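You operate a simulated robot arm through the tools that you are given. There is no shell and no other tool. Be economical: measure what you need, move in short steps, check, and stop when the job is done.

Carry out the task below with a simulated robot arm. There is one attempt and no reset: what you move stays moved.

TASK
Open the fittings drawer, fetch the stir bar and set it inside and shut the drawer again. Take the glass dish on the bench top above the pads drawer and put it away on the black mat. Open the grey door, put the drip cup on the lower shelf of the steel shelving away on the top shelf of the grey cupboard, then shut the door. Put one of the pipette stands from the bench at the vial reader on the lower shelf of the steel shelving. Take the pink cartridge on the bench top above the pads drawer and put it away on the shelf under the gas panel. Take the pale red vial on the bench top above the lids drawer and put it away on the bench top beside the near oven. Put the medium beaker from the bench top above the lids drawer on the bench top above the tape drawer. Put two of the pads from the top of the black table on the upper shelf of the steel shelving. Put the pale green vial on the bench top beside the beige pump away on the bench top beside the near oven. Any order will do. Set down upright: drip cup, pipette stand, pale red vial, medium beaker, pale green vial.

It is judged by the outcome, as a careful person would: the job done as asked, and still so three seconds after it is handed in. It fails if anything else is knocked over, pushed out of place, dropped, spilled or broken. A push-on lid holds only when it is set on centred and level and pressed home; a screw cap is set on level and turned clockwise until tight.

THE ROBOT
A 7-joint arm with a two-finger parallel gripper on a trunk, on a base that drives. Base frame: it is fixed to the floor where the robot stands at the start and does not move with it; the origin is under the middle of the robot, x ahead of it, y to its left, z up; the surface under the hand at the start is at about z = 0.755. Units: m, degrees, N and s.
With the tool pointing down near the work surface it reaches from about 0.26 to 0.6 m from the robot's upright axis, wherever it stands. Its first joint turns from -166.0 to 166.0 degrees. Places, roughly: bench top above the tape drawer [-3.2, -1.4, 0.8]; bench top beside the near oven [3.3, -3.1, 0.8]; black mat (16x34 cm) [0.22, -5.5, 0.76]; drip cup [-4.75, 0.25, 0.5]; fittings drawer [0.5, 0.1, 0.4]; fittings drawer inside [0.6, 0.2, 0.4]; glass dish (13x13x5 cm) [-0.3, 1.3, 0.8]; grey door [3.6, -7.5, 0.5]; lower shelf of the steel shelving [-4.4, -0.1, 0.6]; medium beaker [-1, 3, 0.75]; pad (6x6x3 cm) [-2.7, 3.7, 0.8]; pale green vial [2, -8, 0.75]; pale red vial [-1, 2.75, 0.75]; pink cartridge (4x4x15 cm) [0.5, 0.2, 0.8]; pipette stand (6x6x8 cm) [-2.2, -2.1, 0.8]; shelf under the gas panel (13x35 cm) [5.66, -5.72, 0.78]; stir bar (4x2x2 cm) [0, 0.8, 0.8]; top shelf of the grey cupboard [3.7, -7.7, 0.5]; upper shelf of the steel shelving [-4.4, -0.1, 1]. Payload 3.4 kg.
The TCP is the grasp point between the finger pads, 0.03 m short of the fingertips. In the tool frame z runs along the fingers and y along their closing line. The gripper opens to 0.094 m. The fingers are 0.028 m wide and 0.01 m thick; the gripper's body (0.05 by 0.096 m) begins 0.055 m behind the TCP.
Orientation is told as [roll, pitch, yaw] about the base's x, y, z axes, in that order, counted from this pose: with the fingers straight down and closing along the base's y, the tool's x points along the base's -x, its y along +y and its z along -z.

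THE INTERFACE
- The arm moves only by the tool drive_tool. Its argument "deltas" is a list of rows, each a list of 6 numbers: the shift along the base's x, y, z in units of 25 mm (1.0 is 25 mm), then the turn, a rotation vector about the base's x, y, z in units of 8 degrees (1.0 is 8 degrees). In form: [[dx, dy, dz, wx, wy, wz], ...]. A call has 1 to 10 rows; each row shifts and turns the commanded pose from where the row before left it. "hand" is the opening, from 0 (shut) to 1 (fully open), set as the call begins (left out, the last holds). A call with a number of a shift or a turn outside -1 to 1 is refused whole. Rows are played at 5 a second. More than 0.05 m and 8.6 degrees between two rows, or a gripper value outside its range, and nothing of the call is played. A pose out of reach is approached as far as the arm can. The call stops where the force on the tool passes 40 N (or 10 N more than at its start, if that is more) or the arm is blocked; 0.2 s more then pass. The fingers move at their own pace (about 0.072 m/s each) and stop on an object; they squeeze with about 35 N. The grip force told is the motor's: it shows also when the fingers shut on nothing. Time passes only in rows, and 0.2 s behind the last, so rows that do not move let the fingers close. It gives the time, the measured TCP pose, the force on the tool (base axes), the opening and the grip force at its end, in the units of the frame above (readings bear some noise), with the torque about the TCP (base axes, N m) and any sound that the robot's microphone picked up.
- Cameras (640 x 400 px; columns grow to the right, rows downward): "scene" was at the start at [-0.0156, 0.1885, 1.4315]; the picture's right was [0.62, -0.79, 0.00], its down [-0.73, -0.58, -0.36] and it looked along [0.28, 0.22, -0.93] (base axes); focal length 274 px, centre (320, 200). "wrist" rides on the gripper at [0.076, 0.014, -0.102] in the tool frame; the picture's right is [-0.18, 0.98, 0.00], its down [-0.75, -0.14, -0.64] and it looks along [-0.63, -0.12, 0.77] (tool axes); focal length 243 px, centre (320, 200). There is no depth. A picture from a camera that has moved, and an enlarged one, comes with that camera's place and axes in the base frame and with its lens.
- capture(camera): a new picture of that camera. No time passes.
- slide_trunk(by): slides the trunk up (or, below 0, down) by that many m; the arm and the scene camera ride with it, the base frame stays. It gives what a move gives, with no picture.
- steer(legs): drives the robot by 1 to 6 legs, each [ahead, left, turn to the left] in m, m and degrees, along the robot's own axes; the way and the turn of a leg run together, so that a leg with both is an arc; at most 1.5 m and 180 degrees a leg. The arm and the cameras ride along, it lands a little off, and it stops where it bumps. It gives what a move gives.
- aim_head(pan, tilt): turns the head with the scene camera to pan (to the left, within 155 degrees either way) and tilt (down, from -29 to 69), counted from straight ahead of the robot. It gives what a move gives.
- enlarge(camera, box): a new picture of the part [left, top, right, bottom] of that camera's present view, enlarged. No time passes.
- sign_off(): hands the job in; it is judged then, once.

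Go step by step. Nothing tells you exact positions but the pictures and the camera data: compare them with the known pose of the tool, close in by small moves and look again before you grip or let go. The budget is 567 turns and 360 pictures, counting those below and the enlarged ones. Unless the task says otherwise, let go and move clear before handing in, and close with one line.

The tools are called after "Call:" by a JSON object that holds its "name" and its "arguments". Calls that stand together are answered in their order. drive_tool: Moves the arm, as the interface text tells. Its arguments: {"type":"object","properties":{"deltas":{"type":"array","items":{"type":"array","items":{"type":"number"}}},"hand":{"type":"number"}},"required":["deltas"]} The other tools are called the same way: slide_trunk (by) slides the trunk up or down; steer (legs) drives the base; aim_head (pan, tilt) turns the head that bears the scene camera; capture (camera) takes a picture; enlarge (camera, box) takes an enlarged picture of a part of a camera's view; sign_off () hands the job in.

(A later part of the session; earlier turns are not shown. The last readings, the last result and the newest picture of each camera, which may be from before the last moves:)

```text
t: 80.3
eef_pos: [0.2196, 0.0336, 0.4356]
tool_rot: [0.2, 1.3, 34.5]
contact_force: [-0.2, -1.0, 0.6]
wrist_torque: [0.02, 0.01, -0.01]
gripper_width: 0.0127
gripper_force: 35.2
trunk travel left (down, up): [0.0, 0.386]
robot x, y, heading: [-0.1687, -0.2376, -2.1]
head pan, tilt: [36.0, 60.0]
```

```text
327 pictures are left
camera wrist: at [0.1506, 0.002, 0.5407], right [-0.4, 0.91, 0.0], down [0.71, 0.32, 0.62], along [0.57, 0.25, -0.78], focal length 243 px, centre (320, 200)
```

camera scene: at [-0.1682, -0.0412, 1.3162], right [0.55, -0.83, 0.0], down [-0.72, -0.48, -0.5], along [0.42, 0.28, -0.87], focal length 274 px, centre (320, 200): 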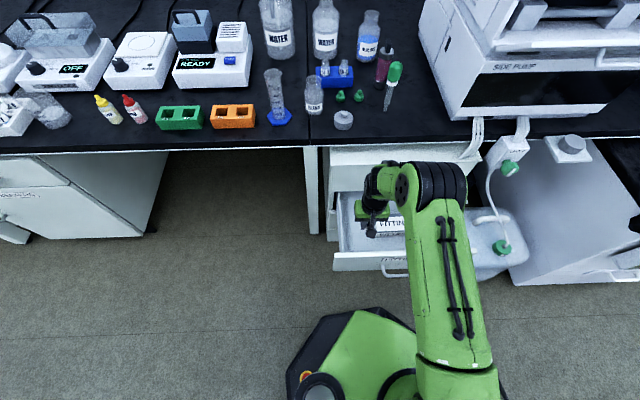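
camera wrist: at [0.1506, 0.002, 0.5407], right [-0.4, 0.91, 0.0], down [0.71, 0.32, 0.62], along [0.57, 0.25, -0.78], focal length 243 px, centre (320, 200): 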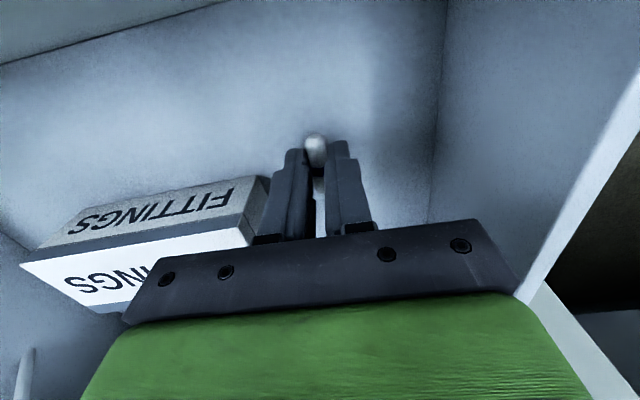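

Call:
{"name": "drive_tool", "arguments": {"deltas": [[0, 0, -0.2, 0, 0, 0], [0, 0, -0.2, 0, 0, 0], [0, 0, 0, 0, 0, 0]]}}

Call:
{"name": "drive_tool", "arguments": {"deltas": [[0, 0, -0.2, 0, 0, 0], [0, 0, -0.1, 0, 0, 0], [0, 0, 0, 0, 0, 0]]}}

Call:
{"name": "capture", "arguments": {"camera": "wrist"}}

```text
t: 81.1
eef_pos: [0.2196, 0.0324, 0.4266]
tool_rot: [0.2, 1.3, 34.5]
contact_force: [-1.3, 0.1, -0.4]
wrist_torque: [-0.01, 0.02, 0.0]
gripper_width: 0.0126
gripper_force: 34.8
trunk travel left (down, up): [0.0, 0.386]
robot x, y, heading: [-0.1718, -0.2341, -2.4]
head pan, tilt: [36.0, 60.0]
```

```text
t: 81.7
eef_pos: [0.2239, 0.0336, 0.4242]
tool_rot: [0.2, 0.6, 34.4]
contact_force: [0.6, -0.3, 17.4]
wrist_torque: [-0.36, 0.61, 0.04]
gripper_width: 0.0129
gripper_force: 34.8
trunk travel left (down, up): [0.0, 0.386]
robot x, y, heading: [-0.1696, -0.2332, -2.3]
head pan, tilt: [36.0, 60.0]
stopped in row 2: the force on the tool passed its limit at 43 N (the readings are from after the stop); the commanded pose is now the measured one
```

```text
326 pictures are left
camera wrist: at [0.1538, 0.0033, 0.5282], right [-0.4, 0.91, 0.0], down [0.71, 0.31, 0.63], along [0.58, 0.26, -0.77], focal length 243 px, centre (320, 200)
```

wrist: 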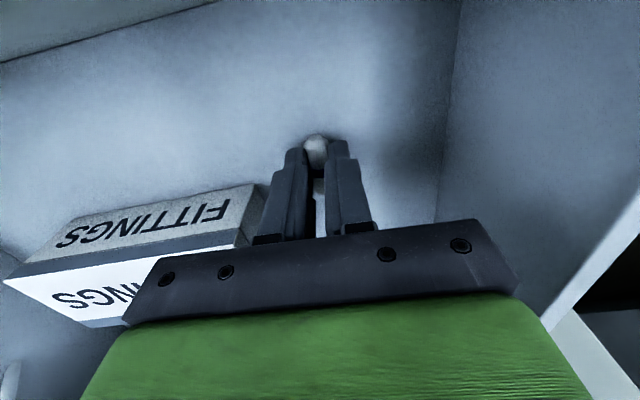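

The bar is on the drawer floor. I'll release it and rise out.

Call:
{"name": "drive_tool", "arguments": {"deltas": [[0, 0, 0.1, 0, 0, 0], [0, 0, 0, 0, 0, 0], [0, 0, 0, 0, 0, 0], [0, 0, 0.6, 0, 0, 0], [0, 0, 1, 0, 0, 0], [0, 0, 1, 0, 0, 0], [0, 0, 1, 0, 0, 0], [0, 0, 1, 0, 0, 0]], "hand": 0.3}}

Call:
{"name": "capture", "arguments": {"camera": "wrist"}}

```text
t: 83.5
eef_pos: [0.2214, 0.0331, 0.5409]
tool_rot: [0.3, 0.9, 34.4]
contact_force: [-0.2, -0.1, 0.5]
wrist_torque: [-0.02, -0.02, 0.02]
gripper_width: 0.028
gripper_force: 0.0
trunk travel left (down, up): [0.0, 0.386]
robot x, y, heading: [-0.1708, -0.231, -2.5]
head pan, tilt: [36.0, 60.0]
```

```text
325 pictures are left
camera wrist: at [0.1528, 0.0019, 0.6443], right [-0.4, 0.91, 0.0], down [0.71, 0.31, 0.63], along [0.58, 0.25, -0.78], focal length 243 px, centre (320, 200)
```

wrist: 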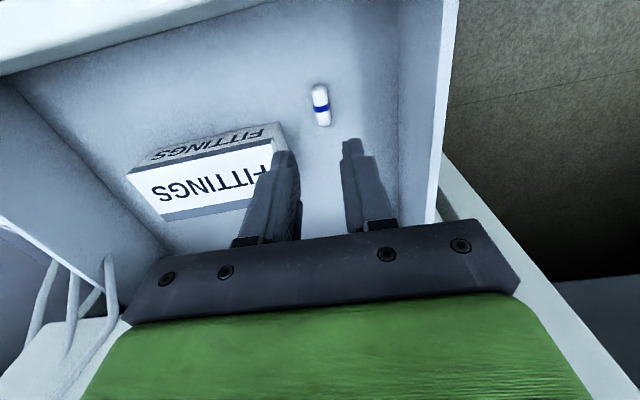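

The stir bar lies in the drawer beside the box. I'll back off, turn the tool level again and push the drawer shut.

Call:
{"name": "drive_tool", "arguments": {"deltas": [[0, 0, 1, 0, 0, 0], [0, 0, 1, 0, 0, 0], [0, 0, 1, 0, 0, 0], [0, 0, 1, 0, 0, 0]], "hand": 0}}

Call:
{"name": "steer", "arguments": {"legs": [[-0.103, -0.239, 0]]}}

Call:
{"name": "drive_tool", "arguments": {"deltas": [[0, 0, 0, 0, 0, -1], [0, 0, 0, 0, 0, -1], [0, 0, 0, 0, 0, -1], [0, 0, 0, 0, 0, -1], [0, 0, 0, 0, 0, -1], [0, 0, 0, 0, 0, -1], [0, 0, 0, 0, 0, -1], [0, 0, 0, 0, 0, -1], [0, 0, 0, 0, 0, -1], [0, 0, 0, 0, 0, -1]]}}

Call:
{"name": "drive_tool", "arguments": {"deltas": [[0, 0, 0, 0, 0, -0.9], [0, 0, 0, 0.562, -0.766, 0], [0, 0, 0, 0.562, -0.766, 0], [0, 0, 0, 0.562, -0.766, 0], [0, 0, 0, 0.562, -0.766, 0], [0, 0, 0, 0.562, -0.766, 0]]}}

Call:
{"name": "drive_tool", "arguments": {"deltas": [[0, 0, 0, 0.562, -0.766, 0], [0, 0, 0, 0.562, -0.766, 0], [0, 0, 0, 0.562, -0.766, 0], [0, 0, 0, 0.562, -0.766, 0], [0, 0, 0, 0.562, -0.766, 0]]}}

```text
t: 84.5
eef_pos: [0.221, 0.0318, 0.6404]
tool_rot: [0.2, 0.9, 34.4]
contact_force: [0.6, 0.5, -0.5]
wrist_torque: [0.0, 0.02, 0.03]
gripper_width: 0.0
gripper_force: 33.4
trunk travel left (down, up): [0.0, 0.386]
robot x, y, heading: [-0.1729, -0.2349, -2.7]
head pan, tilt: [36.0, 60.0]
```

```text
t: 86.3
eef_pos: [0.1085, -0.204, 0.6424]
tool_rot: [0.3, 0.9, 34.4]
contact_force: [0.4, 0.2, 0.4]
wrist_torque: [0.02, 0.03, -0.02]
gripper_width: 0.0001
gripper_force: 32.9
trunk travel left (down, up): [0.0, 0.386]
robot x, y, heading: [-0.2884, -0.4721, -2.2]
head pan, tilt: [36.0, 60.0]
```

```text
t: 88.5
eef_pos: [0.1085, -0.2026, 0.6413]
tool_rot: [0.2, 0.8, -45.7]
contact_force: [-0.2, -0.1, 0.1]
wrist_torque: [0.0, 0.0, -0.02]
gripper_width: 0.0001
gripper_force: 32.7
trunk travel left (down, up): [0.0, 0.386]
robot x, y, heading: [-0.2829, -0.4688, -2.5]
head pan, tilt: [36.0, 60.0]
```

```text
t: 89.9
eef_pos: [0.1066, -0.2024, 0.6402]
tool_rot: [38.2, 0.1, -52.4]
contact_force: [0.3, -0.2, 0.2]
wrist_torque: [-0.02, 0.01, 0.04]
gripper_width: 0.0
gripper_force: 32.7
trunk travel left (down, up): [0.0, 0.386]
robot x, y, heading: [-0.2819, -0.4685, -2.4]
head pan, tilt: [36.0, 60.0]
```

```text
t: 91.1
eef_pos: [0.098, -0.2082, 0.6187]
tool_rot: [58.6, -0.6, -53.5]
contact_force: [0.1, 0.0, -0.1]
wrist_torque: [0.0, 0.0, -0.02]
gripper_width: 0.0002
gripper_force: 33.7
out of reach, approached as far as the arm can: row 3, 4, 5
trunk travel left (down, up): [0.0, 0.386]
robot x, y, heading: [-0.2823, -0.4704, -2.2]
head pan, tilt: [36.0, 60.0]
```

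Call:
{"name": "drive_tool", "arguments": {"deltas": [[0, 0, -0.95, 0, 0, 0], [0, 0, -0.95, 0, 0, 0], [0, 0, -0.95, 0, 0, 0], [0, 0, -0.95, 0, 0, 0], [0, 0, -0.95, 0, 0, 0], [0, 0, -0.95, 0, 0, 0]]}}

Call:
{"name": "capture", "arguments": {"camera": "wrist"}}

```text
t: 92.5
eef_pos: [0.1072, -0.2018, 0.4928]
tool_rot: [66.7, -0.4, -51.8]
contact_force: [-0.7, -0.3, 0.6]
wrist_torque: [0.02, -0.01, 0.02]
gripper_width: 0.0
gripper_force: 33.3
trunk travel left (down, up): [0.0, 0.386]
robot x, y, heading: [-0.2834, -0.4685, -2.6]
head pan, tilt: [36.0, 60.0]
```

```text
324 pictures are left
camera wrist: at [-0.0104, -0.1967, 0.548], right [0.42, 0.1, 0.9], down [-0.04, -0.99, 0.13], along [0.91, -0.09, -0.41], focal length 243 px, centre (320, 200)
```

wrist: 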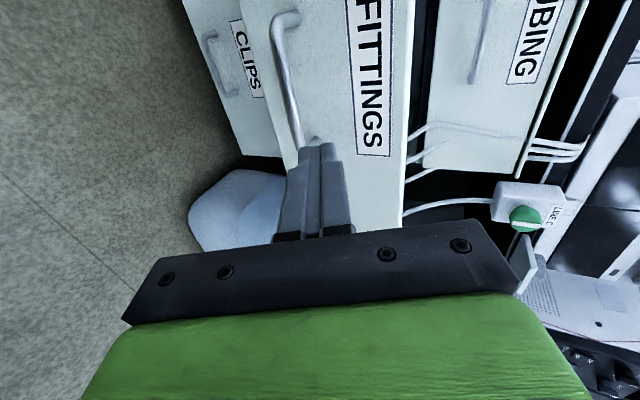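

Call:
{"name": "drive_tool", "arguments": {"deltas": [[0, 0, -0.5, 0, 0, 0]]}}

Call:
{"name": "steer", "arguments": {"legs": [[0.155, 0.125, 0]]}}

Call:
{"name": "capture", "arguments": {"camera": "scene"}}

```text
t: 92.9
eef_pos: [0.1048, -0.1991, 0.4822]
tool_rot: [66.7, -0.4, -51.8]
contact_force: [-0.3, -0.3, 0.4]
wrist_torque: [-0.03, 0.02, -0.01]
gripper_width: 0.0001
gripper_force: 33.6
trunk travel left (down, up): [0.0, 0.386]
robot x, y, heading: [-0.2862, -0.4706, -2.5]
head pan, tilt: [36.0, 60.0]
```

```text
t: 94.5
eef_pos: [0.2654, -0.0819, 0.4823]
tool_rot: [66.6, -0.4, -52.0]
contact_force: [0.1, 0.1, -0.4]
wrist_torque: [0.04, 0.02, -0.01]
gripper_width: 0.0002
gripper_force: 32.4
trunk travel left (down, up): [0.0, 0.386]
robot x, y, heading: [-0.1239, -0.3473, -2.7]
head pan, tilt: [36.0, 60.0]
```

```text
323 pictures are left
camera scene: at [-0.1213, -0.1566, 1.3162], right [0.55, -0.84, 0.0], down [-0.72, -0.48, -0.5], along [0.42, 0.27, -0.87], focal length 274 px, centre (320, 200)
```

scene: 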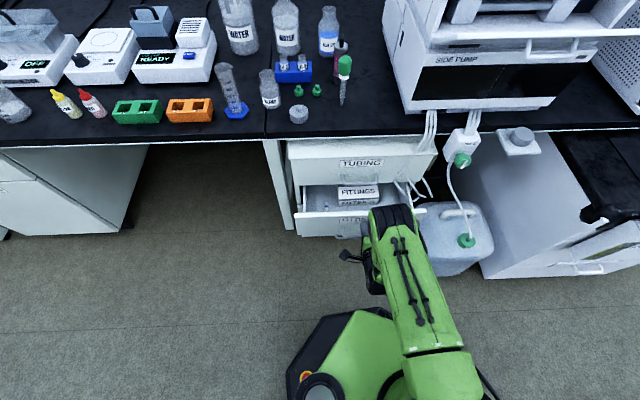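

Call:
{"name": "steer", "arguments": {"legs": [[0.1, 0.08, 0]]}}

Call:
{"name": "capture", "arguments": {"camera": "scene"}}

```text
t: 95.9
eef_pos: [0.3656, -0.0102, 0.482]
tool_rot: [66.5, -0.5, -52.0]
contact_force: [-0.7, 0.3, -0.4]
wrist_torque: [-0.02, 0.0, 0.0]
gripper_width: 0.0003
gripper_force: 33.4
trunk travel left (down, up): [0.0, 0.386]
robot x, y, heading: [-0.019, -0.2786, -2.7]
head pan, tilt: [36.0, 60.0]
stopped in leg 1: the force on the tool passed its limit at 66 N (the readings are from after the stop); the commanded pose is now the measured one
```

```text
322 pictures are left
camera scene: at [-0.019, -0.0832, 1.3162], right [0.55, -0.83, 0.0], down [-0.72, -0.48, -0.5], along [0.42, 0.28, -0.87], focal length 274 px, centre (320, 200)
```

scene: 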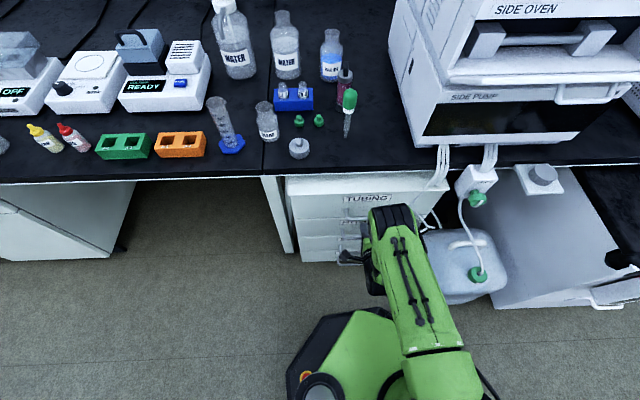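

The drawer is shut. I'll back off, raise the trunk and turn the tool down again, then take the pink cartridge.

Call:
{"name": "steer", "arguments": {"legs": [[-0.155, -0.125, 0]]}}

Call:
{"name": "slide_trunk", "arguments": {"by": 0.35}}

Call:
{"name": "drive_tool", "arguments": {"deltas": [[0, 0, 0.5, -0.562, 0.766, 0], [0, 0, 0.5, -0.562, 0.766, 0], [0, 0, 0.5, -0.562, 0.766, 0], [0, 0, 0.5, -0.562, 0.766, 0], [0, 0, 0.5, -0.562, 0.766, 0], [0, 0, 0.5, -0.562, 0.766, 0], [0, 0, 0.5, -0.562, 0.766, 0], [0, 0, 0.5, -0.562, 0.766, 0], [0, 0, 0.5, -0.45, 0.61, 0]], "hand": 1}}

Call:
{"name": "enlarge", "arguments": {"camera": "scene", "box": [260, 100, 500, 300]}}

```text
t: 97.5
eef_pos: [0.2033, -0.127, 0.4828]
tool_rot: [66.5, -0.4, -52.0]
contact_force: [1.0, -0.3, -0.4]
wrist_torque: [0.02, -0.03, 0.0]
gripper_width: 0.0002
gripper_force: 33.4
trunk travel left (down, up): [0.0, 0.386]
robot x, y, heading: [-0.1836, -0.3969, -2.5]
head pan, tilt: [36.0, 60.0]
```

```text
t: 100.9
eef_pos: [0.2042, -0.1276, 0.8326]
tool_rot: [66.4, -0.4, -52.0]
contact_force: [-0.4, -0.3, 0.5]
wrist_torque: [0.02, 0.04, -0.01]
gripper_width: 0.0
gripper_force: 32.8
trunk travel left (down, up): [-0.35, 0.036]
robot x, y, heading: [-0.1893, -0.394, -2.4]
head pan, tilt: [36.0, 60.0]
```

```text
t: 102.9
eef_pos: [0.2028, -0.1265, 0.9449]
tool_rot: [-0.5, 1.4, -52.7]
contact_force: [-0.3, -0.1, 0.5]
wrist_torque: [-0.01, -0.01, 0.02]
gripper_width: 0.0942
gripper_force: 0.0
trunk travel left (down, up): [-0.35, 0.036]
robot x, y, heading: [-0.1873, -0.3951, -2.7]
head pan, tilt: [36.0, 60.0]
```

```text
2.00 times, centred on (380, 200) of scene
camera zoom: at [-0.1816, -0.1999, 1.666], right [0.55, -0.84, 0.0], down [-0.72, -0.48, -0.5], along [0.42, 0.27, -0.87], focal length 548 px, centre (200, 200)
```

zoom: 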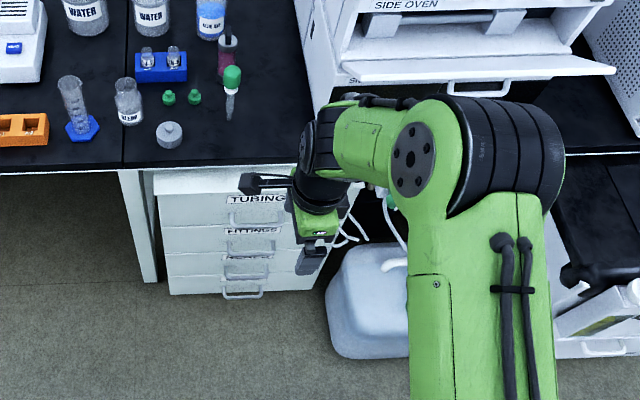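

The pink cartridge stands upright at about (0.54, 0.21), 15 cm tall, with a 15 cm dropper standing about 11 cm in front of it. I'll go in high, closing along the bench.

Call:
{"name": "drive_tool", "arguments": {"deltas": [[0, 0, 0.5, 0, 0, 0.99], [0, 0, 0.5, 0, 0, 0.99], [0, 0, 0.5, 0, 0, 0.99], [0, 0, 0.5, 0, 0, 0.99], [0, 0, 0.5, 0, 0, 0.99], [0, 0, 0.5, 0, 0, 0.99], [0, 0, 0.5, 0, 0, 0.99], [0, 0, 0.5, 0, 0, 0.99], [0, 0, 0, 0, 0, 0.99], [0, 0, 0, 0, 0, 0.99]]}}

Call:
{"name": "steer", "arguments": {"legs": [[0.262, 0.265, 2.5]]}}

Call:
{"name": "capture", "arguments": {"camera": "wrist"}}

Call:
{"name": "capture", "arguments": {"camera": "scene"}}

```text
t: 105.1
eef_pos: [0.203, -0.1265, 1.0435]
tool_rot: [-0.4, 1.3, 26.6]
contact_force: [0.1, -0.5, -0.5]
wrist_torque: [-0.02, -0.01, 0.02]
gripper_width: 0.0939
gripper_force: 0.0
trunk travel left (down, up): [-0.35, 0.036]
robot x, y, heading: [-0.1869, -0.3936, -2.7]
head pan, tilt: [36.0, 60.0]
```

```text
t: 107.5
eef_pos: [0.4575, 0.1492, 1.0433]
tool_rot: [-0.4, 1.4, 29.2]
contact_force: [-0.2, 0.0, 0.0]
wrist_torque: [-0.02, 0.0, 0.0]
gripper_width: 0.0941
gripper_force: 0.0
trunk travel left (down, up): [-0.35, 0.036]
robot x, y, heading: [0.0845, -0.1374, -0.3]
head pan, tilt: [36.0, 60.0]
```

```text
320 pictures are left
camera wrist: at [0.3861, 0.1258, 1.1477], right [-0.32, 0.95, -0.01], down [0.74, 0.26, 0.62], along [0.6, 0.19, -0.78], focal length 243 px, centre (320, 200)
```

wrist: 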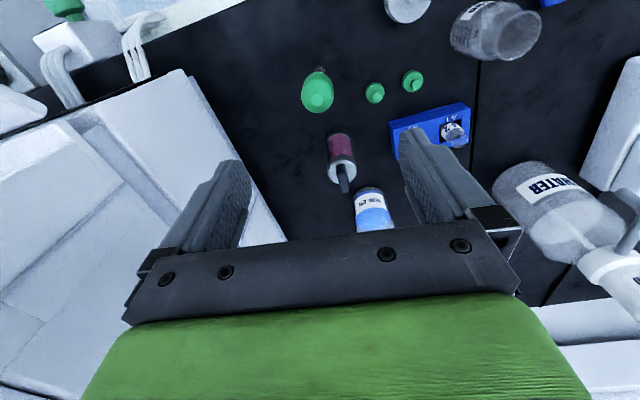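

```text
319 pictures are left
camera scene: at [0.0772, 0.059, 1.6659], right [0.59, -0.81, 0.0], down [-0.7, -0.51, -0.5], along [0.4, 0.29, -0.87], focal length 274 px, centre (320, 200)
```

scene: 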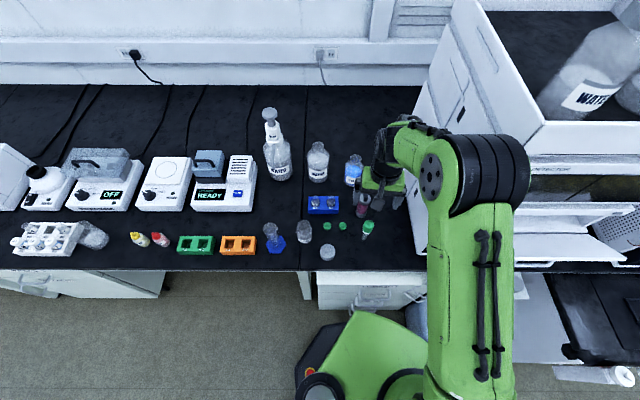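

Call:
{"name": "drive_tool", "arguments": {"deltas": [[0.905, 0.588, 0, 0, 0, 0], [0.905, 0.588, 0, 0, 0, 0], [0.905, 0.588, 0, 0, 0, 0], [0.905, 0.588, 0, 0, 0, 0], [0, 0, -1, 0, 0, 0], [0, 0, -1, 0, 0, 0]]}}

Call:
{"name": "capture", "arguments": {"camera": "wrist"}}

```text
t: 108.9
eef_pos: [0.5483, 0.2083, 0.9912]
tool_rot: [-0.4, 1.4, 29.2]
contact_force: [0.2, 0.4, 0.7]
wrist_torque: [0.01, 0.02, 0.02]
gripper_width: 0.0941
gripper_force: 0.0
trunk travel left (down, up): [-0.35, 0.036]
robot x, y, heading: [0.0804, -0.1331, -0.4]
head pan, tilt: [36.0, 60.0]
```

```text
318 pictures are left
camera wrist: at [0.4775, 0.1842, 1.0964], right [-0.32, 0.95, -0.01], down [0.74, 0.26, 0.62], along [0.59, 0.19, -0.78], focal length 243 px, centre (320, 200)
```

wrist: 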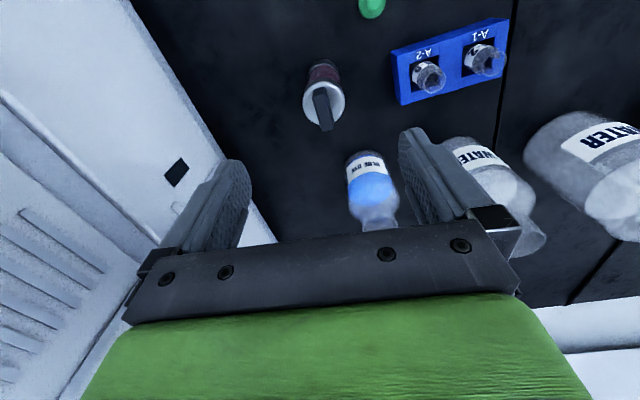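

Call:
{"name": "drive_tool", "arguments": {"deltas": [[0, 0, -0.9, 0, 0, 0], [0, 0, -0.9, 0, 0, 0], [0, 0, -0.9, 0, 0, 0], [0, 0, -0.9, 0, 0, 0], [0, 0, -0.9, 0, 0, 0], [0, 0, -0.85, 0, 0, 0]]}}

Call:
{"name": "capture", "arguments": {"camera": "wrist"}}

Call:
{"name": "enlarge", "arguments": {"camera": "scene", "box": [300, 100, 460, 260]}}

```text
t: 110.3
eef_pos: [0.54, 0.2021, 0.8608]
tool_rot: [-0.5, 1.3, 29.1]
contact_force: [0.0, -0.3, -0.2]
wrist_torque: [0.03, 0.01, 0.02]
gripper_width: 0.0938
gripper_force: 0.1
out of reach, approached as far as the arm can: row 6
trunk travel left (down, up): [-0.35, 0.036]
robot x, y, heading: [0.0801, -0.1317, -0.2]
head pan, tilt: [36.0, 60.0]
```

```text
317 pictures are left
camera wrist: at [0.4688, 0.178, 0.966], right [-0.32, 0.95, -0.01], down [0.74, 0.26, 0.63], along [0.6, 0.19, -0.78], focal length 243 px, centre (320, 200)
```

wrist: 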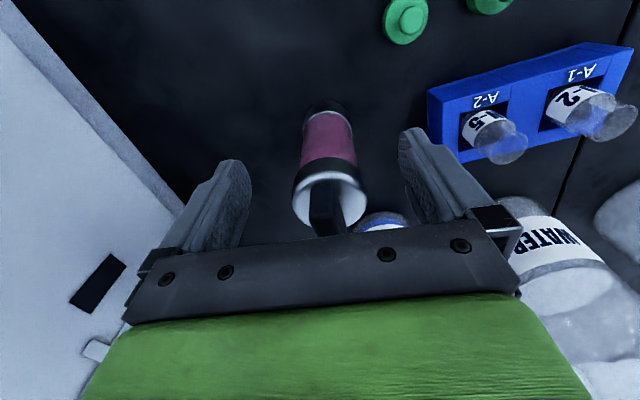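

```text
2.50 times, centred on (380, 180) of scene
camera zoom: at [0.0766, 0.0584, 1.666], right [0.59, -0.81, 0.0], down [-0.7, -0.51, -0.5], along [0.4, 0.29, -0.87], focal length 684 px, centre (170, 250)
```

zoom: 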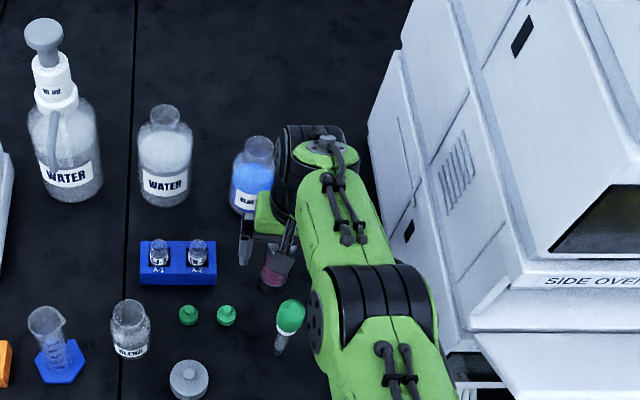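

Call:
{"name": "drive_tool", "arguments": {"deltas": [[0, 0, 0, 0, 0, 0], [0, 0, 0, 0, 0, 0], [0, 0, 0, 0, 0, 0], [0, 0, 0, 0, 0, 0], [0, 0, 0, 0, 0, 0]], "hand": 0}}

Call:
{"name": "drive_tool", "arguments": {"deltas": [[0, 0, 0.5, 0, 0, 0], [0, 0, 1, 0, 0, 0], [0, 0, 1, 0, 0, 0], [0, 0, 1, 0, 0, 0], [0, 0, 1, 0, 0, 0], [0, 0, 1, 0, 0, 0], [0, 0, 1, 0, 0, 0], [0, 0, 1, 0, 0, 0]]}}

Call:
{"name": "capture", "arguments": {"camera": "wrist"}}

```text
t: 111.5
eef_pos: [0.5413, 0.2021, 0.8619]
tool_rot: [-0.4, 1.4, 29.1]
contact_force: [1.1, 0.5, -0.6]
wrist_torque: [-0.02, 0.03, -0.01]
gripper_width: 0.0406
gripper_force: 35.0
trunk travel left (down, up): [-0.35, 0.036]
robot x, y, heading: [0.0819, -0.1329, -0.1]
head pan, tilt: [36.0, 60.0]
```

```text
t: 113.3
eef_pos: [0.5369, 0.2028, 1.0494]
tool_rot: [-0.4, 1.3, 29.1]
contact_force: [-1.6, 0.3, -2.8]
wrist_torque: [0.04, 0.02, -0.02]
gripper_width: 0.0409
gripper_force: 35.1
trunk travel left (down, up): [-0.35, 0.036]
robot x, y, heading: [0.0808, -0.1334, 0.2]
head pan, tilt: [36.0, 60.0]
```

```text
315 pictures are left
camera wrist: at [0.467, 0.1793, 1.1538], right [-0.32, 0.95, -0.01], down [0.74, 0.26, 0.62], along [0.59, 0.19, -0.78], focal length 243 px, centre (320, 200)
```

wrist: 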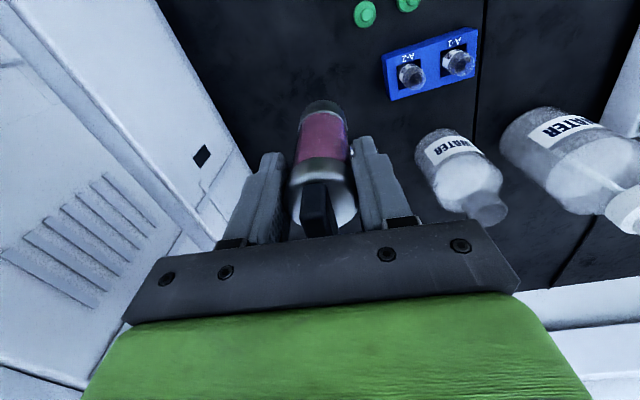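

The cartridge is held. I'll back off into the aisle and drive down to the gas panel end of the room.

Call:
{"name": "steer", "arguments": {"legs": [[-0.8, -0.58, 0], [0, 0, -54], [1.5, 0, 0], [1.5, 0, 0], [1.5, 0, 0], [1.0, 0, 0]]}}

Call:
{"name": "aim_head", "arguments": {"pan": 20, "tilt": 15}}

Call:
{"name": "capture", "arguments": {"camera": "scene"}}

```text
t: 146.5
eef_pos: [2.852, -5.4423, 1.0488]
tool_rot: [-0.4, 1.4, -28.5]
contact_force: [0.5, 0.1, -2.5]
wrist_torque: [0.04, 0.02, 0.0]
gripper_width: 0.0397
gripper_force: 34.9
trunk travel left (down, up): [-0.35, 0.036]
robot x, y, heading: [2.3232, -5.2376, -57.9]
head pan, tilt: [36.0, 60.0]
```

```text
t: 147.6
eef_pos: [2.8524, -5.4426, 1.0488]
tool_rot: [-0.4, 1.4, -28.6]
contact_force: [0.7, 0.4, -1.5]
wrist_torque: [0.02, 0.01, -0.02]
gripper_width: 0.0401
gripper_force: 35.1
trunk travel left (down, up): [-0.35, 0.036]
robot x, y, heading: [2.3223, -5.2329, -57.7]
head pan, tilt: [20.0, 15.0]
```

```text
314 pictures are left
camera scene: at [2.4941, -5.16, 1.7322], right [-0.61, -0.79, 0.0], down [-0.21, 0.16, -0.97], along [0.76, -0.59, -0.26], focal length 274 px, centre (320, 200)
```

scene: 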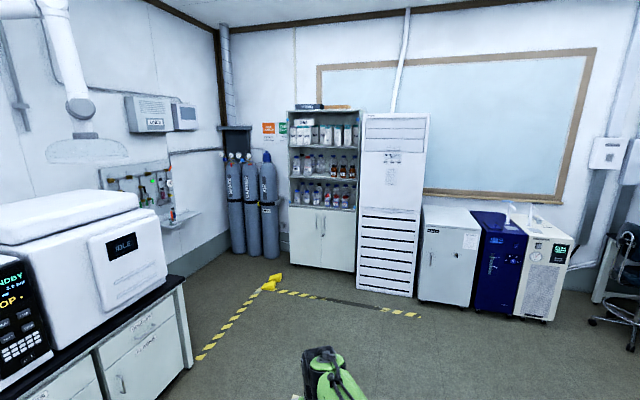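

Call:
{"name": "enlarge", "arguments": {"camera": "scene", "box": [120, 180, 320, 320]}}

Call:
{"name": "enlarge", "arguments": {"camera": "scene", "box": [400, 190, 560, 330]}}

```text
2.86 times, centred on (220, 250) of scene
camera zoom: at [2.4941, -5.16, 1.7322], right [-0.61, -0.79, 0.0], down [-0.21, 0.16, -0.97], along [0.76, -0.59, -0.26], focal length 782 px, centre (606, 57)
```

zoom: 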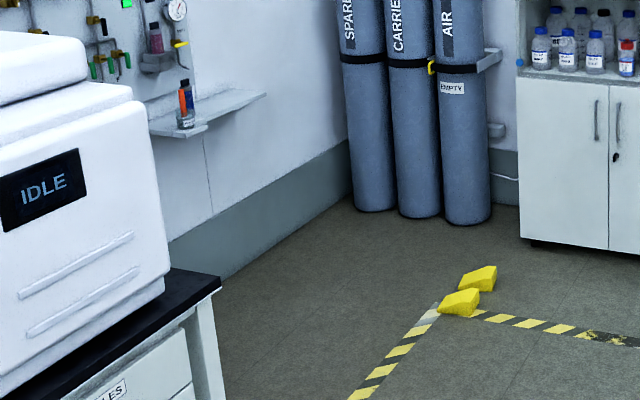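

```text
2.86 times, centred on (480, 260) of scene
camera zoom: at [2.4941, -5.16, 1.7322], right [-0.61, -0.79, 0.0], down [-0.21, 0.16, -0.97], along [0.76, -0.59, -0.26], focal length 782 px, centre (-137, 29)
```

zoom: 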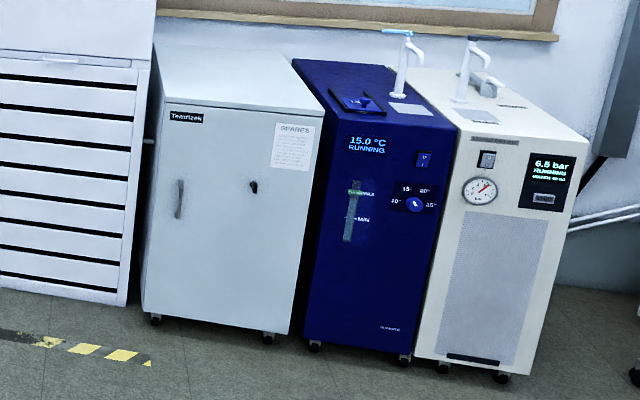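

The target shelf is on the wall past the bench end, with one bottle at its near end. Yellow wedges lie on the floor at about u = 8.0–8.2, v = 0.2, so I'll come in on the near side of them.

Call:
{"name": "steer", "arguments": {"legs": [[0, 0, 57.8], [0.6, -0.816, 0], [0.6, -0.816, 0]]}}

Call:
{"name": "aim_head", "arguments": {"pan": 36, "tilt": 30}}

Call:
{"name": "capture", "arguments": {"camera": "scene"}}

```text
t: 160.2
eef_pos: [3.933, -6.5772, 1.0492]
tool_rot: [-0.3, 1.4, 26.3]
contact_force: [0.4, 0.9, -2.7]
wrist_torque: [-0.01, -0.02, -0.02]
gripper_width: 0.0393
gripper_force: 35.7
trunk travel left (down, up): [-0.35, 0.036]
robot x, y, heading: [3.4631, -6.8969, -2.8]
head pan, tilt: [20.0, 15.0]
```

```text
t: 161.0
eef_pos: [3.9322, -6.5778, 1.0502]
tool_rot: [-0.5, 1.4, 26.5]
contact_force: [0.0, 0.5, -2.1]
wrist_torque: [0.0, 0.02, -0.03]
gripper_width: 0.0399
gripper_force: 35.2
trunk travel left (down, up): [-0.35, 0.036]
robot x, y, heading: [3.463, -6.8952, -2.7]
head pan, tilt: [36.0, 30.0]
```

```text
311 pictures are left
camera scene: at [3.4843, -6.6863, 1.7081], right [0.55, -0.84, 0.0], down [-0.42, -0.27, -0.87], along [0.72, 0.47, -0.5], focal length 274 px, centre (320, 200)
```

scene: 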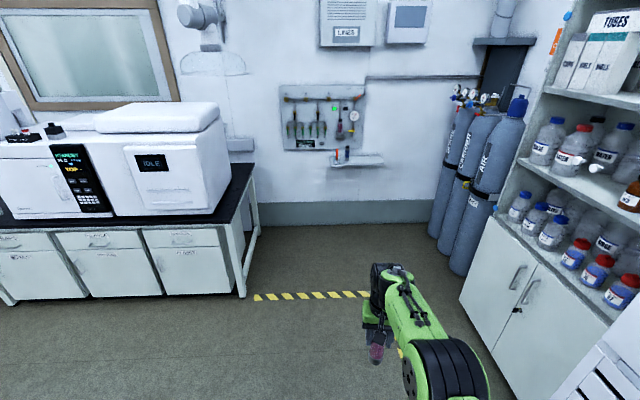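

Call:
{"name": "steer", "arguments": {"legs": [[-0.063, 0.078, 2.7], [0.665, 0.488, 0], [0.6, 0.44, 0]]}}

Call:
{"name": "capture", "arguments": {"camera": "scene"}}

Call:
{"name": "capture", "arguments": {"camera": "wrist"}}

```text
t: 169.8
eef_pos: [5.1399, -5.556, 1.049]
tool_rot: [-0.4, 1.4, 28.2]
contact_force: [0.3, -0.4, -2.2]
wrist_torque: [0.01, 0.06, -0.03]
gripper_width: 0.0397
gripper_force: 35.7
trunk travel left (down, up): [-0.35, 0.036]
robot x, y, heading: [4.6767, -5.8869, -1.1]
head pan, tilt: [36.0, 30.0]
```

```text
310 pictures are left
camera scene: at [4.6951, -5.6796, 1.708], right [0.57, -0.82, 0.0], down [-0.41, -0.29, -0.87], along [0.71, 0.5, -0.5], focal length 274 px, centre (320, 200)
```

scene: 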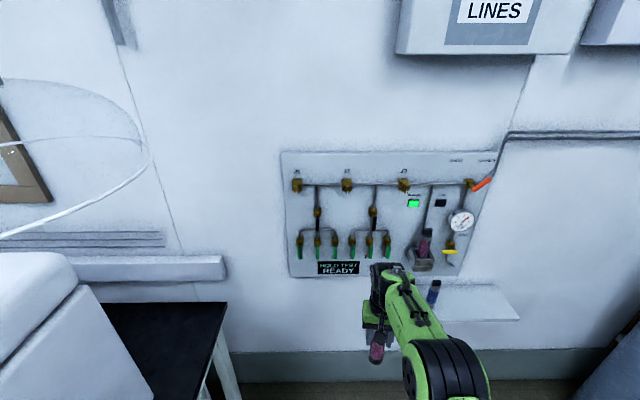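

```text
309 pictures are left
camera wrist: at [5.0679, -5.5789, 1.1532], right [-0.3, 0.95, -0.01], down [0.74, 0.24, 0.62], along [0.6, 0.18, -0.78], focal length 243 px, centre (320, 200)
```

wrist: 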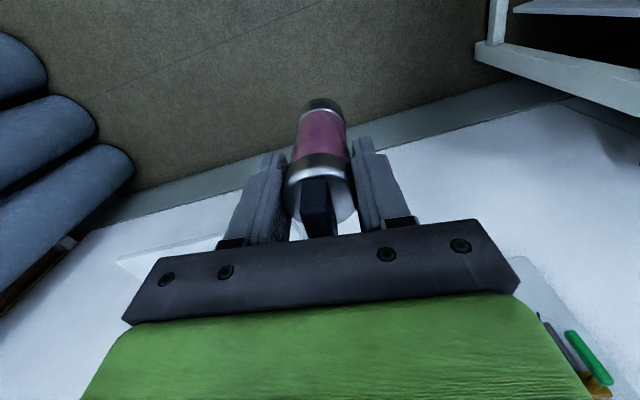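

Call:
{"name": "enlarge", "arguments": {"camera": "scene", "box": [360, 200, 540, 340]}}

```text
2.86 times, centred on (450, 270) of scene
camera zoom: at [4.6951, -5.6796, 1.708], right [0.57, -0.82, 0.0], down [-0.41, -0.29, -0.87], along [0.71, 0.5, -0.5], focal length 782 px, centre (-51, 0)
```

zoom: 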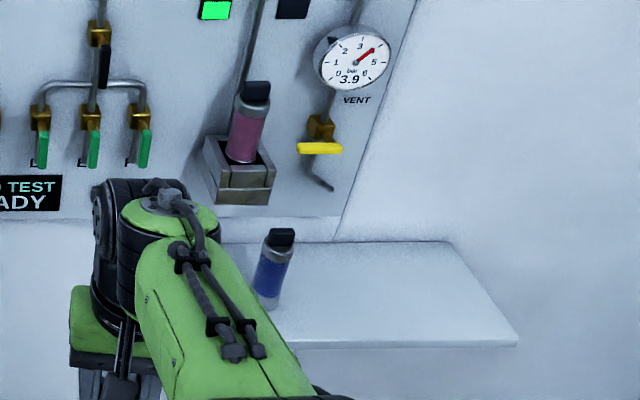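

The shelf spans about u 7.79–8.14, v 1.10–1.25, and a blue cartridge stands at u ≈ 7.83. I'll aim for u ≈ 8.03, so I'll retract the arm and move in.

Call:
{"name": "drive_tool", "arguments": {"deltas": [[0.109, -0.966, 0, 0, 0, 0], [0.109, -0.966, 0, 0, 0, 0], [0.109, -0.966, 0, 0, 0, 0], [0.109, -0.966, 0, 0, 0, 0], [0.109, -0.966, 0, 0, 0, 0], [0.109, -0.966, 0, 0, 0, 0], [0.109, -0.966, 0, 0, 0, 0], [0.109, -0.966, 0, 0, 0, 0], [0.109, -0.966, 0, 0, 0, 0], [0.109, -0.966, 0, 0, 0, 0]]}}

Call:
{"name": "steer", "arguments": {"legs": [[0.49, 0.045, 1]]}}

Call:
{"name": "capture", "arguments": {"camera": "scene"}}

Call:
{"name": "capture", "arguments": {"camera": "wrist"}}

```text
t: 172.0
eef_pos: [5.1655, -5.7991, 1.049]
tool_rot: [-0.3, 1.4, 28.1]
contact_force: [-0.1, -0.3, -2.1]
wrist_torque: [0.04, -0.01, 0.01]
gripper_width: 0.0397
gripper_force: 34.9
trunk travel left (down, up): [-0.35, 0.036]
robot x, y, heading: [4.6769, -5.8857, -0.9]
head pan, tilt: [36.0, 30.0]
```

```text
t: 174.9
eef_pos: [5.6614, -5.7539, 1.048]
tool_rot: [-0.4, 1.4, 28.8]
contact_force: [-0.6, 0.0, -2.5]
wrist_torque: [0.0, 0.0, -0.02]
gripper_width: 0.0397
gripper_force: 34.9
trunk travel left (down, up): [-0.35, 0.036]
robot x, y, heading: [5.1725, -5.8452, -0.4]
head pan, tilt: [36.0, 30.0]
```

```text
307 pictures are left
camera scene: at [5.188, -5.6406, 1.7081], right [0.58, -0.81, 0.0], down [-0.41, -0.29, -0.87], along [0.7, 0.5, -0.5], focal length 274 px, centre (320, 200)
```

scene: 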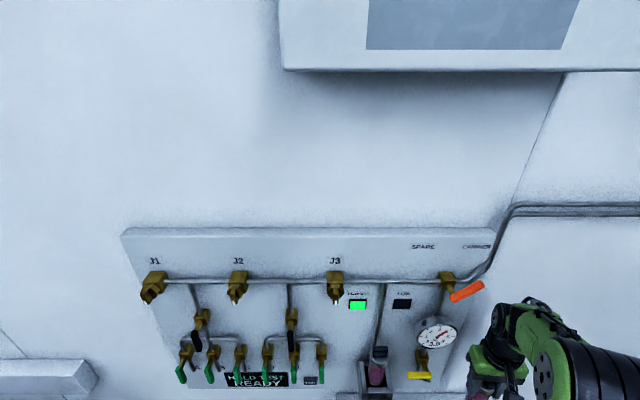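

```text
306 pictures are left
camera wrist: at [5.5892, -5.7766, 1.1529], right [-0.31, 0.95, -0.01], down [0.74, 0.25, 0.62], along [0.6, 0.19, -0.78], focal length 243 px, centre (320, 200)
```

wrist: 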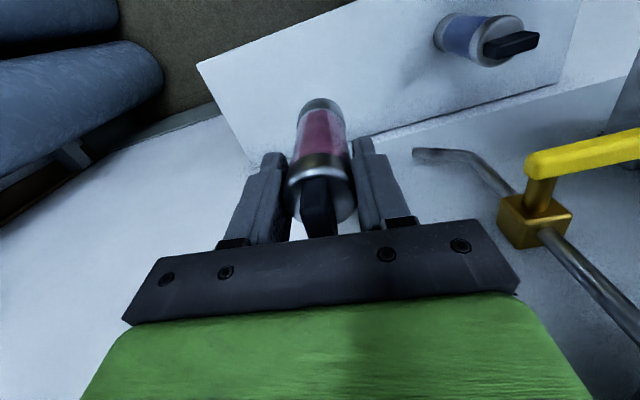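

Call:
{"name": "drive_tool", "arguments": {"deltas": [[0.66, -0.56, 0, 0, 0, 0], [0.66, -0.56, 0, 0, 0, 0], [0, 0, -1, 0, 0, 0], [0, 0, -1, 0, 0, 0], [0, 0, -1, 0, 0, 0], [0, 0, -1, 0, 0, 0], [0, 0, -1, 0, 0, 0], [0, 0, -0.7, 0, 0, 0]]}}

Call:
{"name": "capture", "arguments": {"camera": "wrist"}}

```text
t: 176.7
eef_pos: [5.6939, -5.7798, 0.9059]
tool_rot: [-0.5, 1.4, 28.7]
contact_force: [0.3, -0.2, -1.6]
wrist_torque: [0.01, 0.03, 0.0]
gripper_width: 0.0395
gripper_force: 34.8
trunk travel left (down, up): [-0.35, 0.036]
robot x, y, heading: [5.1706, -5.8453, -0.3]
head pan, tilt: [36.0, 30.0]
```

```text
305 pictures are left
camera wrist: at [5.6222, -5.8031, 1.01], right [-0.31, 0.95, -0.01], down [0.74, 0.25, 0.62], along [0.6, 0.19, -0.78], focal length 243 px, centre (320, 200)
```

wrist: 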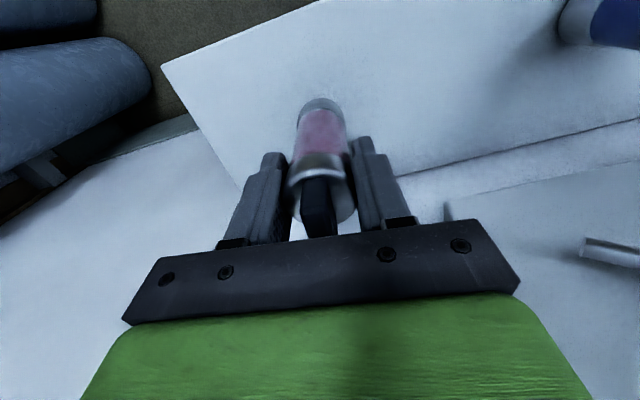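

Call:
{"name": "drive_tool", "arguments": {"deltas": [[0, 0, -0.15, 0, 0, 0], [0, 0, -0.15, 0, 0, 0], [0, 0, -0.15, 0, 0, 0], [0, 0, -0.1, 0, 0, 0], [0, 0, -0.1, 0, 0, 0]]}}

```text
t: 177.9
eef_pos: [5.6942, -5.7809, 0.8912]
tool_rot: [-0.4, 1.3, 28.8]
contact_force: [0.0, -0.3, -2.8]
wrist_torque: [0.05, 0.01, 0.02]
gripper_width: 0.0395
gripper_force: 34.1
trunk travel left (down, up): [-0.35, 0.036]
robot x, y, heading: [5.1708, -5.8471, -0.4]
head pan, tilt: [36.0, 30.0]
```

Call:
{"name": "drive_tool", "arguments": {"deltas": [[0, 0, -0.08, 0, 0, 0], [0, 0, -0.08, 0, 0, 0], [0, 0, -0.08, 0, 0, 0], [0, 0, -0.08, 0, 0, 0]]}}

Call:
{"name": "capture", "arguments": {"camera": "wrist"}}

```text
t: 178.9
eef_pos: [5.6937, -5.7808, 0.8849]
tool_rot: [-0.7, 0.8, 28.9]
contact_force: [1.0, -0.8, 28.1]
wrist_torque: [0.27, 0.2, 0.03]
gripper_width: 0.0398
gripper_force: 34.6
trunk travel left (down, up): [-0.35, 0.036]
robot x, y, heading: [5.1688, -5.8465, -0.5]
head pan, tilt: [36.0, 30.0]
```

```text
304 pictures are left
camera wrist: at [5.6214, -5.8046, 0.9895], right [-0.31, 0.95, -0.01], down [0.73, 0.25, 0.63], along [0.6, 0.19, -0.78], focal length 243 px, centre (320, 200)
```

wrist: 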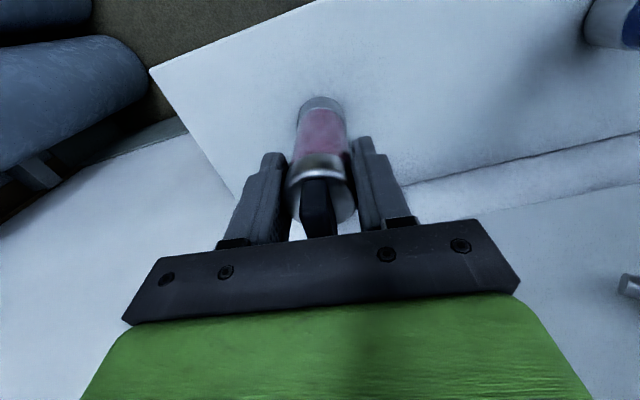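

Contact with the shelf. I'll relax slightly, open the hand and rise.

Call:
{"name": "drive_tool", "arguments": {"deltas": [[0, 0, 0.1, 0, 0, 0], [0, 0, 0, 0, 0, 0]]}}

Call:
{"name": "drive_tool", "arguments": {"deltas": [[0, 0, 0, 0, 0, 0], [0, 0, 0, 0, 0, 0], [0, 0, 0.5, 0, 0, 0], [0, 0, 1, 0, 0, 0], [0, 0, 1, 0, 0, 0], [0, 0, 1, 0, 0, 0], [0, 0, 1, 0, 0, 0], [0, 0, 1, 0, 0, 0], [0, 0, 1, 0, 0, 0], [0, 0, 1, 0, 0, 0]], "hand": 0.75}}

Call:
{"name": "capture", "arguments": {"camera": "wrist"}}

```text
t: 179.5
eef_pos: [5.6945, -5.7816, 0.8856]
tool_rot: [-0.5, 1.1, 28.8]
contact_force: [8.3, 0.1, 22.4]
wrist_torque: [0.46, -0.61, -0.09]
gripper_width: 0.0396
gripper_force: 34.7
trunk travel left (down, up): [-0.35, 0.036]
robot x, y, heading: [5.1704, -5.8464, -0.1]
head pan, tilt: [36.0, 30.0]
```

```text
t: 181.7
eef_pos: [5.6929, -5.7809, 1.0719]
tool_rot: [-0.3, 1.4, 28.8]
contact_force: [-0.4, 0.6, 0.1]
wrist_torque: [0.0, -0.05, 0.0]
gripper_width: 0.0704
gripper_force: 0.1
trunk travel left (down, up): [-0.35, 0.036]
robot x, y, heading: [5.1706, -5.8455, -0.1]
head pan, tilt: [36.0, 30.0]
```

```text
303 pictures are left
camera wrist: at [5.6204, -5.8054, 1.1765], right [-0.31, 0.95, -0.01], down [0.74, 0.25, 0.62], along [0.6, 0.19, -0.78], focal length 243 px, centre (320, 200)
```

wrist: 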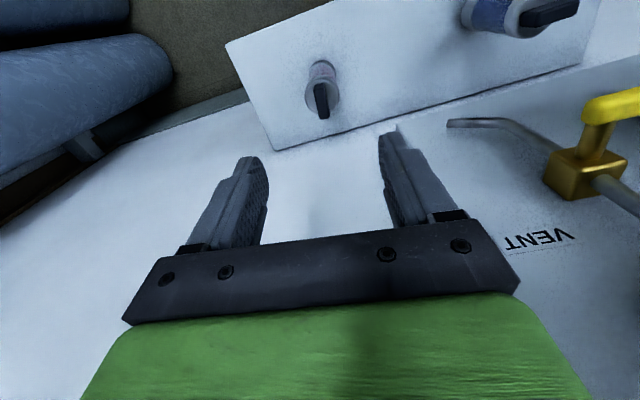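

The pink cartridge stands on the shelf. Next I'll retract from the wall and go open the grey cupboard door, whose handle is near u 8.17, v -1.40, z 0.52.

Call:
{"name": "drive_tool", "arguments": {"deltas": [[-0.806, -0.592, 0, 0, 0, 0], [-0.806, -0.592, 0, 0, 0, 0], [-0.806, -0.592, 0, 0, 0, 0], [-0.806, -0.592, 0, 0, 0, 0], [-0.806, -0.592, 0, 0, 0, 0], [-0.806, -0.592, 0, 0, 0, 0]], "hand": 1}}

Call:
{"name": "steer", "arguments": {"legs": [[-0.19, 0.26, 0], [-0.64, -0.47, 0], [-0.64, -0.47, 0], [0, 0, -90]]}}

Call:
{"name": "aim_head", "arguments": {"pan": 36, "tilt": 35}}

Call:
{"name": "capture", "arguments": {"camera": "scene"}}

```text
t: 183.1
eef_pos: [5.5703, -5.8689, 1.0734]
tool_rot: [-0.3, 1.2, 28.8]
contact_force: [-0.1, 0.0, -0.2]
wrist_torque: [-0.01, -0.02, 0.01]
gripper_width: 0.0938
gripper_force: 0.1
trunk travel left (down, up): [-0.35, 0.036]
robot x, y, heading: [5.1714, -5.849, -0.3]
head pan, tilt: [36.0, 30.0]
```

```text
t: 196.8
eef_pos: [3.6716, -6.9009, 1.0719]
tool_rot: [-0.4, 1.4, -62.5]
contact_force: [0.3, -0.1, -0.1]
wrist_torque: [0.0, -0.04, -0.03]
gripper_width: 0.0944
gripper_force: 0.1
trunk travel left (down, up): [-0.35, 0.036]
robot x, y, heading: [3.7005, -6.5026, -91.6]
head pan, tilt: [36.0, 30.0]
```

```text
t: 197.5
eef_pos: [3.6713, -6.9004, 1.0707]
tool_rot: [-0.4, 1.4, -62.4]
contact_force: [0.2, -0.5, 1.0]
wrist_torque: [0.01, 0.0, -0.02]
gripper_width: 0.0942
gripper_force: 0.1
trunk travel left (down, up): [-0.35, 0.036]
robot x, y, heading: [3.7016, -6.5041, -91.9]
head pan, tilt: [36.0, 35.0]
```

```text
302 pictures are left
camera scene: at [3.9055, -6.5173, 1.7003], right [-0.83, -0.56, 0.0], down [-0.32, 0.47, -0.82], along [0.46, -0.68, -0.57], focal length 274 px, centre (320, 200)
```

scene: 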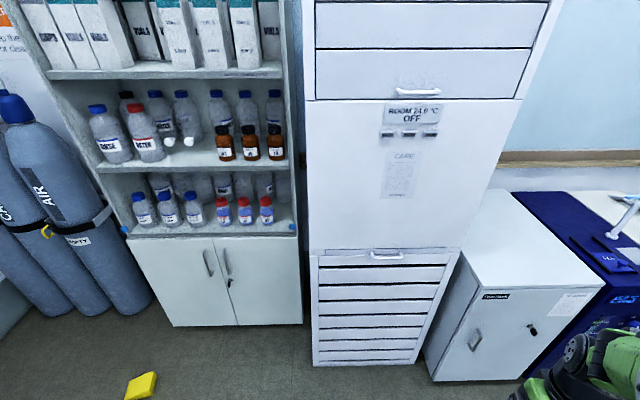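

Call:
{"name": "steer", "arguments": {"legs": [[0.427, -0.355, 1.6]]}}

Call:
{"name": "drive_tool", "arguments": {"deltas": [[0.3, -0.2, 0, 0, 0, 0.5], [0.3, -0.2, 0, 0, 0, 0.5], [0, 0, 0, -0.766, -0.562, 0], [0, 0, 0, -0.766, -0.562, 0], [0, 0, 0, -0.766, -0.562, 0], [0, 0, 0, -0.766, -0.562, 0], [0, 0, 0, -0.766, -0.562, 0], [0, 0, 0, -0.766, -0.562, 0]]}}

Call:
{"name": "drive_tool", "arguments": {"deltas": [[0, 0, 0, -0.766, -0.562, 0], [0, 0, 0, -0.766, -0.562, 0], [0, 0, 0, -0.766, -0.562, 0], [0, 0, 0, -0.766, -0.562, 0], [0, 0, 0, -0.766, -0.562, 0]]}}

Call:
{"name": "capture", "arguments": {"camera": "scene"}}

```text
t: 200.7
eef_pos: [3.319, -7.3214, 1.0714]
tool_rot: [-0.5, 1.4, -60.6]
contact_force: [-0.6, -0.6, 0.3]
wrist_torque: [0.0, 0.02, -0.03]
gripper_width: 0.0939
gripper_force: 0.1
trunk travel left (down, up): [-0.35, 0.036]
robot x, y, heading: [3.3374, -6.9234, -89.9]
head pan, tilt: [36.0, 35.0]
```

```text
t: 202.5
eef_pos: [3.3339, -7.333, 1.0727]
tool_rot: [-1.6, -44.3, -52.2]
contact_force: [0.1, -0.3, 0.8]
wrist_torque: [-0.01, -0.04, 0.0]
gripper_width: 0.0939
gripper_force: 0.1
trunk travel left (down, up): [-0.35, 0.036]
robot x, y, heading: [3.3349, -6.9226, -89.6]
head pan, tilt: [36.0, 35.0]
```

```text
t: 203.7
eef_pos: [3.3351, -7.3313, 1.0705]
tool_rot: [-8.9, -82.4, -45.4]
contact_force: [1.2, -0.5, -0.4]
wrist_torque: [-0.02, 0.01, -0.01]
gripper_width: 0.0939
gripper_force: 0.0
trunk travel left (down, up): [-0.35, 0.036]
robot x, y, heading: [3.3371, -6.9228, -89.9]
head pan, tilt: [36.0, 35.0]
```

```text
301 pictures are left
camera scene: at [3.541, -6.932, 1.7003], right [-0.81, -0.59, 0.0], down [-0.34, 0.46, -0.82], along [0.48, -0.66, -0.57], focal length 274 px, centre (320, 200)
```

scene: 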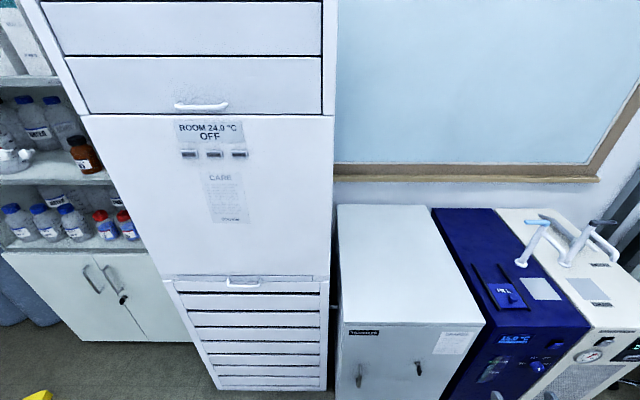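

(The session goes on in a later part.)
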